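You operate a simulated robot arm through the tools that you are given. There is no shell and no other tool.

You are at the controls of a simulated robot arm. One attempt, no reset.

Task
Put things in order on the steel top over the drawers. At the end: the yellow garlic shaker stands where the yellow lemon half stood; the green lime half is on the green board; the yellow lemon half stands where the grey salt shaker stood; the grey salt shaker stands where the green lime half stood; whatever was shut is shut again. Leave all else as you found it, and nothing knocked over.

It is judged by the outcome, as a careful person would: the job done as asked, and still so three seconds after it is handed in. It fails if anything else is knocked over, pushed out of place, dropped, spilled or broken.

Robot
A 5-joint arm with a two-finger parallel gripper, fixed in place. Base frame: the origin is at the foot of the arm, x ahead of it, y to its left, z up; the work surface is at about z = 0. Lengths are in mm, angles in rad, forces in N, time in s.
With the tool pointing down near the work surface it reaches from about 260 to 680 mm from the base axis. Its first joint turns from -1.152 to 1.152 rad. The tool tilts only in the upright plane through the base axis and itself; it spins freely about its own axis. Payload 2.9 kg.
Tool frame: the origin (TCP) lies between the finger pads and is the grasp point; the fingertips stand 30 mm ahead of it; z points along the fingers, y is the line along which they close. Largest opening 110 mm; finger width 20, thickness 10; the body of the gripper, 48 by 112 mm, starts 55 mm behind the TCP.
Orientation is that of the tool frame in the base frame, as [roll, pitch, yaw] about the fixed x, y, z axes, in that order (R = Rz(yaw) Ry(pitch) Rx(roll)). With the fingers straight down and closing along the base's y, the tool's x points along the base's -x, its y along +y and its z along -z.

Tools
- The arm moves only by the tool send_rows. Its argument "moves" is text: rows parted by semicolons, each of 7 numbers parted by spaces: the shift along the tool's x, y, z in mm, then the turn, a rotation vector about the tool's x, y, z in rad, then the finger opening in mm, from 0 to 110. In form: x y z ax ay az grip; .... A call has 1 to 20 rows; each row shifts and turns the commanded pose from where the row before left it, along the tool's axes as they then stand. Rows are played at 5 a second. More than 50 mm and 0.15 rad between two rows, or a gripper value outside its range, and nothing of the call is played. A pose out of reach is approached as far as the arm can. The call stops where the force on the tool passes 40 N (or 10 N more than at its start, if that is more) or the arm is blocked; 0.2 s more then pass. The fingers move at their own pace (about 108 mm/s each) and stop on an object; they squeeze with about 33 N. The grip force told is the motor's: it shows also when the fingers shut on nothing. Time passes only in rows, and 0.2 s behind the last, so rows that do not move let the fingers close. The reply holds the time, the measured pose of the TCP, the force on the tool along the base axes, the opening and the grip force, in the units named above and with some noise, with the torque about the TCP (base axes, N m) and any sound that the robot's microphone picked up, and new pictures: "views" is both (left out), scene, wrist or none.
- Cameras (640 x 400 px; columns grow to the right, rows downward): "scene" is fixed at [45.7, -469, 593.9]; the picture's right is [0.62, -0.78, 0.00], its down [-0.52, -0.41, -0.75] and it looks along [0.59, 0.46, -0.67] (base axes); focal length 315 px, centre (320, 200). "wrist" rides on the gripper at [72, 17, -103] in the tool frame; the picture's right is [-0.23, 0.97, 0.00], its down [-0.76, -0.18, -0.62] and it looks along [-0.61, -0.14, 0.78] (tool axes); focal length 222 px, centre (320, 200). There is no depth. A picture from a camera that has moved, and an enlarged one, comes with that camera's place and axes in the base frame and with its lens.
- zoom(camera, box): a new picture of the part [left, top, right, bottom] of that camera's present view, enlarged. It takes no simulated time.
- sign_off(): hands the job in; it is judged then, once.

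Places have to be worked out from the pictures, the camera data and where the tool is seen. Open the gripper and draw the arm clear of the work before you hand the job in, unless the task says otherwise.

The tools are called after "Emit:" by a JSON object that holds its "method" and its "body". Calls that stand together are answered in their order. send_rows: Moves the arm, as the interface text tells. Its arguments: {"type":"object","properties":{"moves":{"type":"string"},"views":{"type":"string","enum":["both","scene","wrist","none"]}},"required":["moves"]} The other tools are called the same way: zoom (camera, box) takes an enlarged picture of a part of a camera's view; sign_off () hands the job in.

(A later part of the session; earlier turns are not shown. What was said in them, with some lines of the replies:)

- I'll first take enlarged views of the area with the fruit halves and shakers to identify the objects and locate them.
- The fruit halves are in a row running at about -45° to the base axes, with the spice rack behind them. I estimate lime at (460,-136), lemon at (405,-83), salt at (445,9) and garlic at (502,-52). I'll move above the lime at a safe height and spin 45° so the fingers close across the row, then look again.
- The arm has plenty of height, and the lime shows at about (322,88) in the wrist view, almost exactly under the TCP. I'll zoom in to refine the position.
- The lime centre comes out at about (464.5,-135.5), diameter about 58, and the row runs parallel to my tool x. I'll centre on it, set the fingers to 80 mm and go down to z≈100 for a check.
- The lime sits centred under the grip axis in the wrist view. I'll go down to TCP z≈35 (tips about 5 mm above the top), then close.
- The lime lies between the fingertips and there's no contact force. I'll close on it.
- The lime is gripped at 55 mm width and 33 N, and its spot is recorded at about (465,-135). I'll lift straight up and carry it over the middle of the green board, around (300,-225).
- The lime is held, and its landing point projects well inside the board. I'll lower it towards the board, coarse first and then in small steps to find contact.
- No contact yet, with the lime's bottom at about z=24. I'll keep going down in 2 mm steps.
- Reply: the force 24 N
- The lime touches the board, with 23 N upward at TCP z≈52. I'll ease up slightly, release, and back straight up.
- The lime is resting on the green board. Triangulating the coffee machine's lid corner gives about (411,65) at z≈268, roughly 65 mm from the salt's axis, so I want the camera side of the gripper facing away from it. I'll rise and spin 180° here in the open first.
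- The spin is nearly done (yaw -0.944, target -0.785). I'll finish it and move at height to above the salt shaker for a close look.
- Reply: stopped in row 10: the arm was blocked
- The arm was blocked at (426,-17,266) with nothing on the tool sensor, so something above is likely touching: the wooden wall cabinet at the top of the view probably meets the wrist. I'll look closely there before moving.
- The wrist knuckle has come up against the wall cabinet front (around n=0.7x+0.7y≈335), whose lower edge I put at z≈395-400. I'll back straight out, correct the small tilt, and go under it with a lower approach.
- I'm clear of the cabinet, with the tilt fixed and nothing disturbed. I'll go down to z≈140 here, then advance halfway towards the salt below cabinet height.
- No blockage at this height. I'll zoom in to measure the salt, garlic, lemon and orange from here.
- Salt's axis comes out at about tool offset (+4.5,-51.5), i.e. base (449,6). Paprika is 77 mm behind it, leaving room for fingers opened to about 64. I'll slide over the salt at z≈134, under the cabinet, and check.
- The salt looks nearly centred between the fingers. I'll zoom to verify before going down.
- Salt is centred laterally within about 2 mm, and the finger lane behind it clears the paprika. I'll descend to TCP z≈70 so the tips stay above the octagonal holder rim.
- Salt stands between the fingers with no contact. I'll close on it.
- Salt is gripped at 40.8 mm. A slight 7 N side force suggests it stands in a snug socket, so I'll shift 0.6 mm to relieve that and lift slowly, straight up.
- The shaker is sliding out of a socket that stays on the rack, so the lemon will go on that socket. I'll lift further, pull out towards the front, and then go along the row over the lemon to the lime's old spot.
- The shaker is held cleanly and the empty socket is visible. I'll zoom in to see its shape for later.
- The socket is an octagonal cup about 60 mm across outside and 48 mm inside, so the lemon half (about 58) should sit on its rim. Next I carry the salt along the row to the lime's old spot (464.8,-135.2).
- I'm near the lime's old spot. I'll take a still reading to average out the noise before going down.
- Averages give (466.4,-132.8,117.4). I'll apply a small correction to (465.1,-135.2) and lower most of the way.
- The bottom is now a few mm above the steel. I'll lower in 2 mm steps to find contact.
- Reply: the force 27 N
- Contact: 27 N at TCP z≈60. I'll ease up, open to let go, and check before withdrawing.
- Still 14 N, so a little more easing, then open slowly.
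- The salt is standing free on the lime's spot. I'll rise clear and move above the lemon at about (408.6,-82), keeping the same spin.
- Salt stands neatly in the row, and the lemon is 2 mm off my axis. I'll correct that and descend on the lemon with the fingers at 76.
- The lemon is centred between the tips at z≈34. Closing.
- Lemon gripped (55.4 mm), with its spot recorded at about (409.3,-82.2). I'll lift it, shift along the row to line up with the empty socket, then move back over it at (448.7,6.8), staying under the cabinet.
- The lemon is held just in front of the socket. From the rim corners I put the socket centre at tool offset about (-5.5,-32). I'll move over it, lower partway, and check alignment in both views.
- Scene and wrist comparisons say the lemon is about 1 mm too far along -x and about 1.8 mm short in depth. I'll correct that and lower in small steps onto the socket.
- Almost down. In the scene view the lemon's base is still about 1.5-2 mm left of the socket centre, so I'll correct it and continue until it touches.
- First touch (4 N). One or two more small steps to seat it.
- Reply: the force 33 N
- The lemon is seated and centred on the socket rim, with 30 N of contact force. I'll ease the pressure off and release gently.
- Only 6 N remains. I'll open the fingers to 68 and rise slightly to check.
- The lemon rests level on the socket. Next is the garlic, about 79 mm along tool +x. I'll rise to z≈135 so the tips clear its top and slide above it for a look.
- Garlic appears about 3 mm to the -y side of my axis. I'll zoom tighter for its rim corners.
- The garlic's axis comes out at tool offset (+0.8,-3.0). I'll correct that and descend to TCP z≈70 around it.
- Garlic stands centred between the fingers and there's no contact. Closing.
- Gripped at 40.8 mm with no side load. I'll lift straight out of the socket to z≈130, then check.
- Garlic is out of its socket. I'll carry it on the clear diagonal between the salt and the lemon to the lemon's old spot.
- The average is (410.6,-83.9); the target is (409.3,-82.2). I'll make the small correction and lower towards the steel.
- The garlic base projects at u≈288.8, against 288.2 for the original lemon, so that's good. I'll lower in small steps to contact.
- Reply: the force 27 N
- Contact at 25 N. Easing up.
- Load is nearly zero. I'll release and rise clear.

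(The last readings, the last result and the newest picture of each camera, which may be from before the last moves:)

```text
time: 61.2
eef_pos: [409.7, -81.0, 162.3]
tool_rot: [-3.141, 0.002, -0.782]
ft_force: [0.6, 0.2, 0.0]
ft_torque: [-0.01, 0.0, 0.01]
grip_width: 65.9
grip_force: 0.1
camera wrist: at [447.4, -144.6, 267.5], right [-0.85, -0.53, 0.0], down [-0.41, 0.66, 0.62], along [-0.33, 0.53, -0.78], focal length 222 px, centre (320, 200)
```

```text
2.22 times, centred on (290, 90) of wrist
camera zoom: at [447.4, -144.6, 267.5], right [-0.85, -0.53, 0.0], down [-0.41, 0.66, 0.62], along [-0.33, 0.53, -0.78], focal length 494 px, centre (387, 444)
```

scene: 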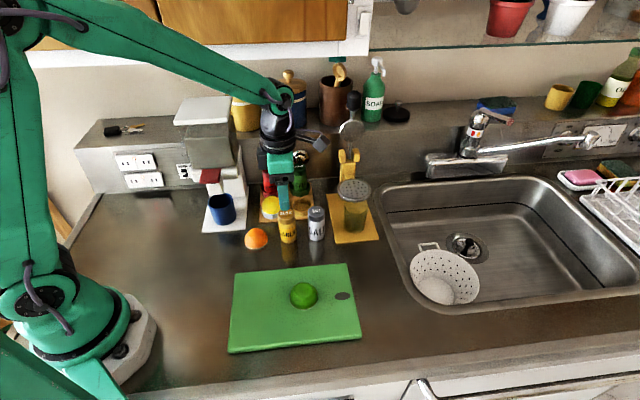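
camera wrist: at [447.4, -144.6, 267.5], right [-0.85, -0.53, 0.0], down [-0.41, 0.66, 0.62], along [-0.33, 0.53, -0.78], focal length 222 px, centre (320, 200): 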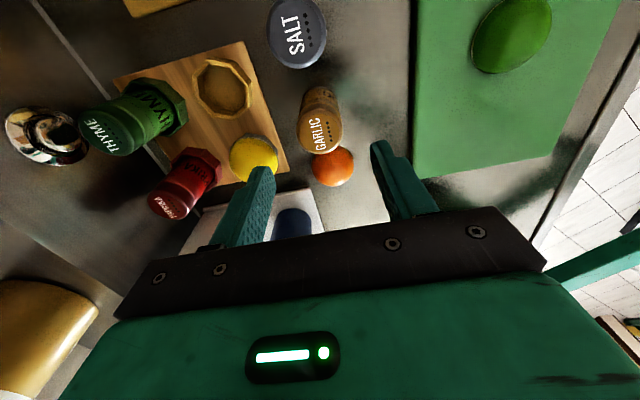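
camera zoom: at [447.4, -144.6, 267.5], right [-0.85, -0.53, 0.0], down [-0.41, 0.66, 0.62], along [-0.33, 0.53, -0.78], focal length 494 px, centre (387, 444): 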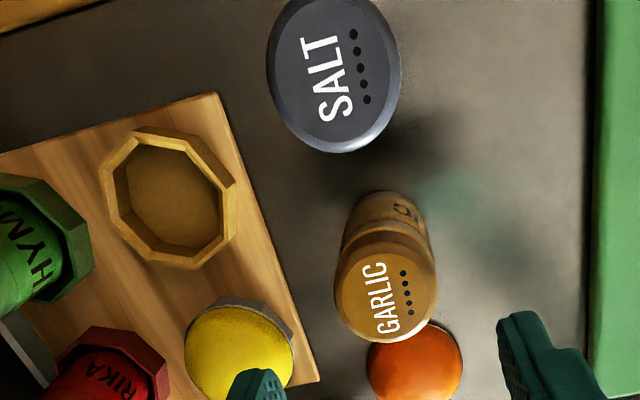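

All four items are placed, but comparing scene pixels, the salt (u≈316.3) is about 6-7 mm short of where the lime was (u≈319.1). I'll re-grip it gently and shift it that little bit. First I'll go above it.

Emit:
{"method": "send_rows", "body": {"moves": "24 0 0 0 0 0 66; 24 0 0 0 0 0 66; 24.5 0 0 0 0 0 66; 0 0 0 0 0 0 66; 0 0 22 0 0 0 66; 0 0 0 0 0 0 66"}}

Emit:
{"method": "zoom", "body": {"camera": "wrist", "box": [240, 75, 400, 200]}}

```text
time: 62.6
eef_pos: [458.8, -132.7, 141.9]
tool_rot: [3.141, -0.001, -0.782]
ft_force: [-0.7, 0.4, -0.5]
ft_torque: [0.04, 0.01, -0.02]
grip_width: 65.9
grip_force: 0.1
camera wrist: at [497.5, -195.7, 245.4], right [-0.85, -0.53, 0.0], down [-0.41, 0.66, 0.62], along [-0.33, 0.53, -0.78], focal length 222 px, centre (320, 200)
```

scene: 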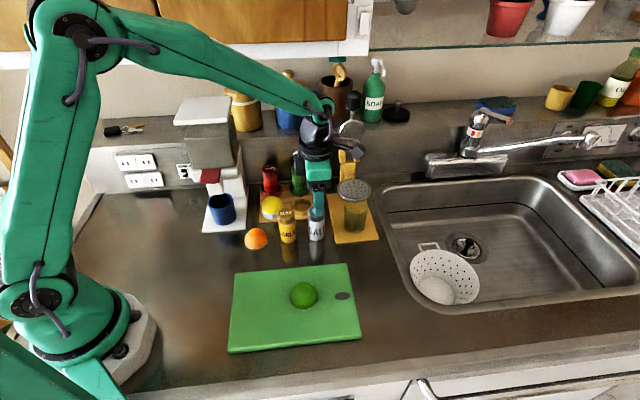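
wrist: 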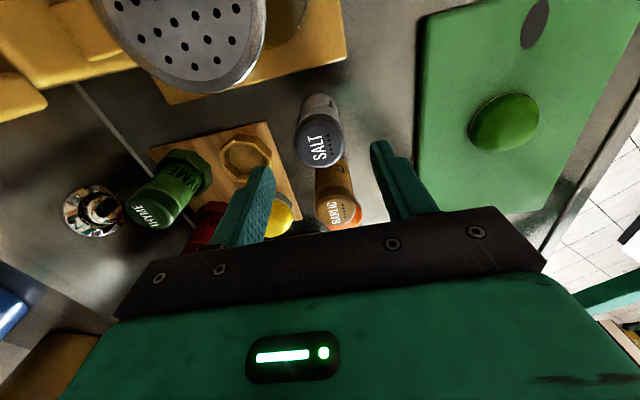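

```text
3.20 times, centred on (320, 138) of wrist
camera zoom: at [497.5, -195.7, 245.4], right [-0.85, -0.53, 0.0], down [-0.41, 0.66, 0.62], along [-0.33, 0.53, -0.78], focal length 711 px, centre (320, 400)
```

zoom: 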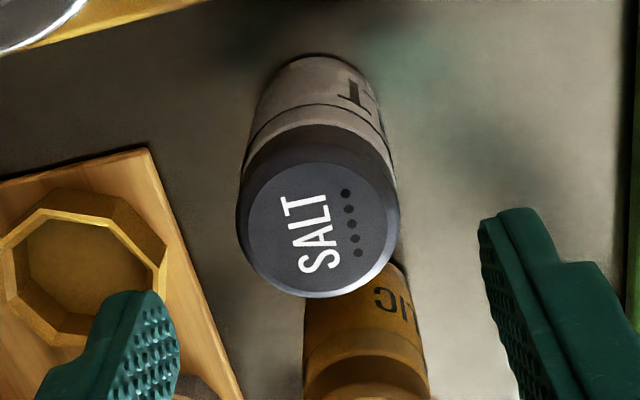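

Salt is at tool offset (-1.7,-1). I'll centre on it, descend to TCP z≈63, and grip.

Emit:
{"method": "send_rows", "body": {"moves": "-1.7 -1 18 0 0 0 66; 0 0 25 0 0 0 66; 0 0 22 0 0 0 66; 0 0 13 0 0 0 66; 0 0 0 0 0 0 66; 0 0 0 0 0 0 50; 0 0 0 0 0 0 35; 0 0 0 0 0 0 30; 0 0 0 0 0 0 30"}}

```text
time: 64.6
eef_pos: [459.2, -130.8, 62.7]
tool_rot: [-3.141, 0.002, -0.783]
ft_force: [0.0, 0.7, 0.1]
ft_torque: [0.02, -0.01, -0.03]
grip_width: 40.7
grip_force: 33.4
camera wrist: at [497.7, -193.5, 166.5], right [-0.85, -0.53, 0.0], down [-0.41, 0.66, 0.62], along [-0.33, 0.53, -0.78], focal length 222 px, centre (320, 200)
```

scene: 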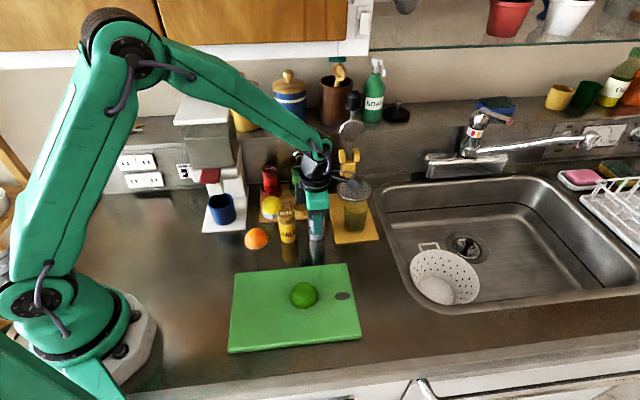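
wrist: 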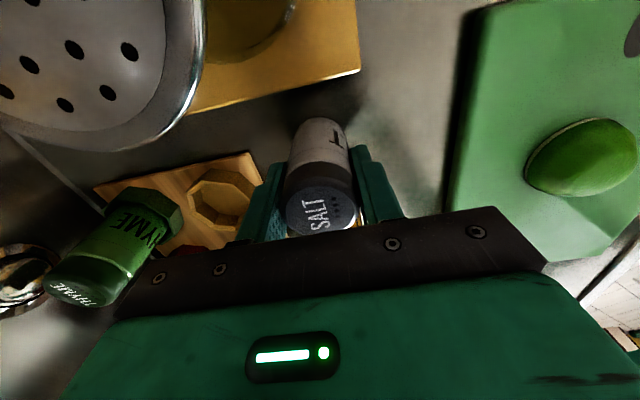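

Gripped at (459.2,-130.8) without any load. I'll lift 5 mm, shift +6.8 along the row, and set it back down.

Emit:
{"method": "send_rows", "body": {"moves": "0 0 -5 0 0 0 30; 0 0 0 0 0 0 30; 3.4 -0.2 0 0 0 0 30; 3.4 -0.2 0 0 0 0 30; 0 0 0 0 0 0 30; 0 0 2 0 0 0 30; 0 0 2 0 0 0 30; 0 0 0 0 0 0 30", "views": "none"}}

Emit:
{"method": "zoom", "body": {"camera": "scene", "box": [240, 150, 370, 260]}}

```text
time: 66.4
eef_pos: [465.1, -135.2, 64.8]
tool_rot: [3.141, -0.001, -0.781]
ft_force: [1.4, -1.2, -1.6]
ft_torque: [0.0, 0.04, -0.01]
grip_width: 40.9
grip_force: 32.6
```

```text
3.64 times, centred on (305, 205) of scene
camera zoom: at [45.7, -469.0, 593.9], right [0.62, -0.78, 0.0], down [-0.52, -0.41, -0.75], along [0.59, 0.46, -0.67], focal length 1145 px, centre (374, 182)
```

zoom: 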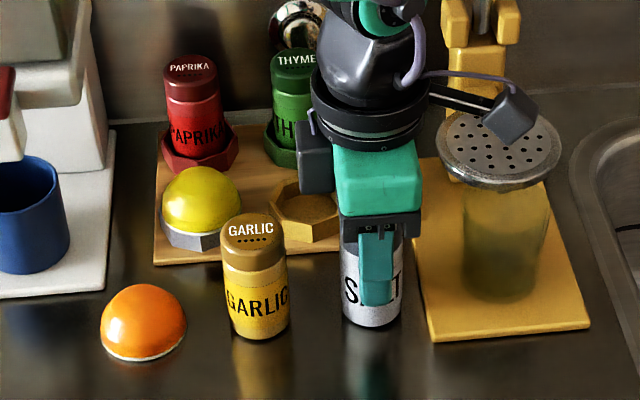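

The salt base is now at u≈319.1, matching the lime's original. I'll lower until it touches.

Emit:
{"method": "send_rows", "body": {"moves": "0 0 1 0 0 0 30; 0 0 1 0 0 0 30; 0 0 0 0 0 0 30", "views": "none"}}

```text
time: 67.2
eef_pos: [464.1, -133.2, 63.1]
tool_rot: [3.14, -0.001, -0.783]
ft_force: [-6.5, 1.8, 14.1]
ft_torque: [0.09, 0.32, -0.02]
grip_width: 40.4
grip_force: 33.3
```

Touching at 14 N. I'll ease up about 0.8 mm, release, and rise clear.

Emit:
{"method": "send_rows", "body": {"moves": "0 0 -0.8 0 0 0 30; 0 0 0 0 0 0 30; 0 0 0 0 0 0 44; 0 0 0 0 0 0 55; 0 0 0 0 0 0 66; 0 0 0 0 0 0 66; 0 0 -20 0 0 0 66; 0 0 -30 0 0 0 66; 0 0 -35 0 0 0 66; 0 0 -15 0 0 0 66; 0 0 0 0 0 0 66"}}

Emit:
{"method": "zoom", "body": {"camera": "scene", "box": [240, 150, 370, 260]}}

```text
time: 69.6
eef_pos: [464.3, -134.6, 165.7]
tool_rot: [3.141, 0.001, -0.782]
ft_force: [-0.9, 0.2, -0.2]
ft_torque: [-0.04, 0.03, 0.01]
grip_width: 66.2
grip_force: 0.1
camera wrist: at [503.6, -198.2, 268.0], right [-0.85, -0.53, 0.0], down [-0.41, 0.66, 0.62], along [-0.33, 0.53, -0.78], focal length 222 px, centre (320, 200)
```

scene: 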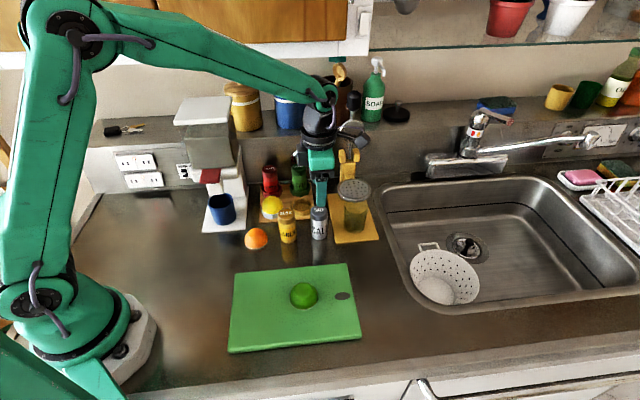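
wrist: 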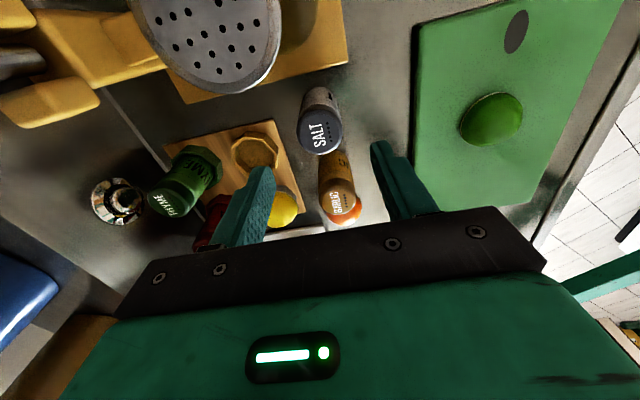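

```text
3.64 times, centred on (305, 205) of scene
camera zoom: at [45.7, -469.0, 593.9], right [0.62, -0.78, 0.0], down [-0.52, -0.41, -0.75], along [0.59, 0.46, -0.67], focal length 1145 px, centre (374, 182)
```

zoom: 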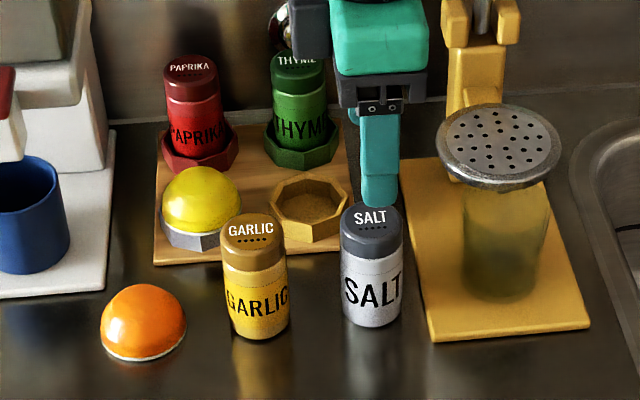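

Salt now stands upright on the lime's spot and the row is neat. I'll open the gripper, rise, and draw the arm back clear of the work.

Emit:
{"method": "send_rows", "body": {"moves": "0 20 -30 0 0 0 80; 0 25 -30 0 0 0 80; 0 25 -30 0 0 0 90; -25 14 -25 0 0 0 90; -33 0 -10 0 0 0 90; -33 0 -10 0 0 0 90; 0 0 0 0 0 0 90; 0 0 0 0 0 0 90"}}

Emit:
{"method": "zoom", "body": {"camera": "scene", "box": [190, 130, 390, 320]}}

Emit:
{"method": "zoom", "body": {"camera": "scene", "box": [0, 0, 640, 400]}}

```text
time: 71.4
eef_pos: [340.7, -132.2, 297.3]
tool_rot: [-3.141, 0.0, -0.782]
ft_force: [-0.1, 0.0, 0.6]
ft_torque: [0.04, 0.01, -0.01]
grip_width: 90.1
grip_force: 0.0
camera wrist: at [379.2, -196.2, 400.2], right [-0.85, -0.53, 0.0], down [-0.41, 0.66, 0.62], along [-0.33, 0.53, -0.78], focal length 222 px, centre (320, 200)
```

scene: 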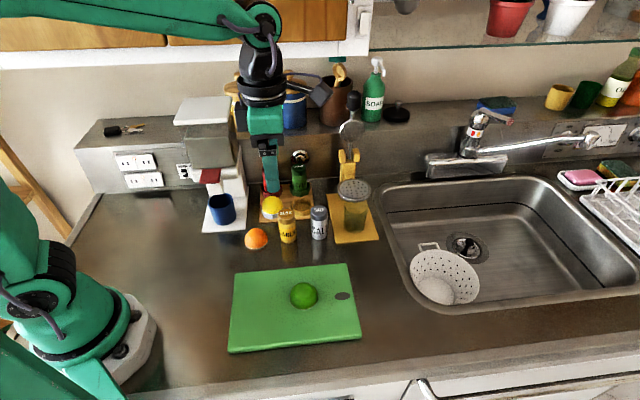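
wrist: 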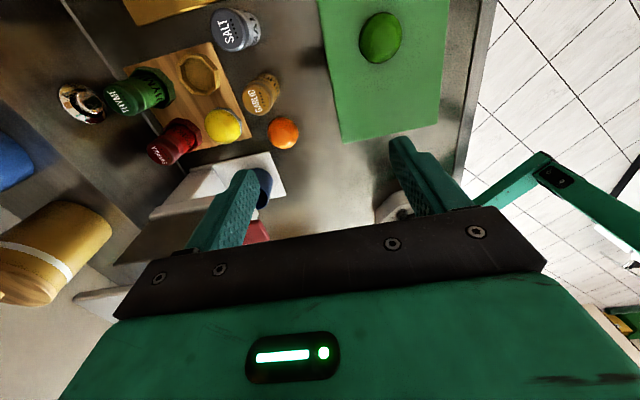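

```text
2.11 times, centred on (290, 225) of scene
camera zoom: at [45.7, -469.0, 593.9], right [0.62, -0.78, 0.0], down [-0.52, -0.41, -0.75], along [0.59, 0.46, -0.67], focal length 663 px, centre (383, 147)
```

zoom: 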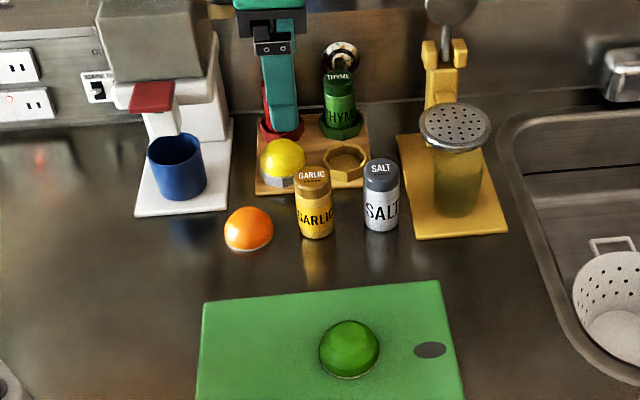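

```text
1.00 times, centred on (320, 200) of scene (not enlarged: the box is as wide or as high as the picture)
camera zoom: at [45.7, -469.0, 593.9], right [0.62, -0.78, 0.0], down [-0.52, -0.41, -0.75], along [0.59, 0.46, -0.67], focal length 315 px, centre (320, 200)
```

zoom: 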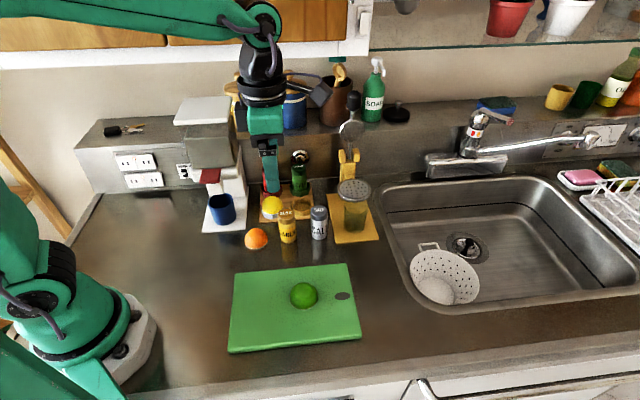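

Everything checks out. The lime is on the green board, the lemon is in the salt's socket, the salt is on the lime's spot and the garlic is on the lemon's spot, all upright. The orange, paprika, thyme, coffee machine and juicer look as they did, the doors and drawers look shut, and the gripper is open and clear. I'm handing in.

Emit:
{"method": "sign_off", "body": {}}

```text
The job is handed in.
```

The job is done and handed in; the final pictures show everything upright and where you asked.

| Item | Where it is now |
|---|---|
| Yellow garlic shaker | On the steel where the lemon half stood |
| Green lime half | On the green board |
| Yellow lemon half | Flat side down on the rim of the grey socket where the salt stood; it is too wide to drop inside |
| Grey salt shaker | On the steel where the lime half stood; I re-gripped it once to correct a 6–7 mm offset |

The garlic and salt are within about 1–2 mm of the original spots, judging by the scene camera.

- **Contact with the cabinet:** on my first approach to the salt I came in too high, and the arm was blocked, almost certainly by the wall cabinet. I backed out and went in underneath it. I saw no change to the cabinet afterwards.
- **Everything else:** the doors and drawers still look shut, and the other items look as I found them. The gripper is open and the arm is clear of the work.
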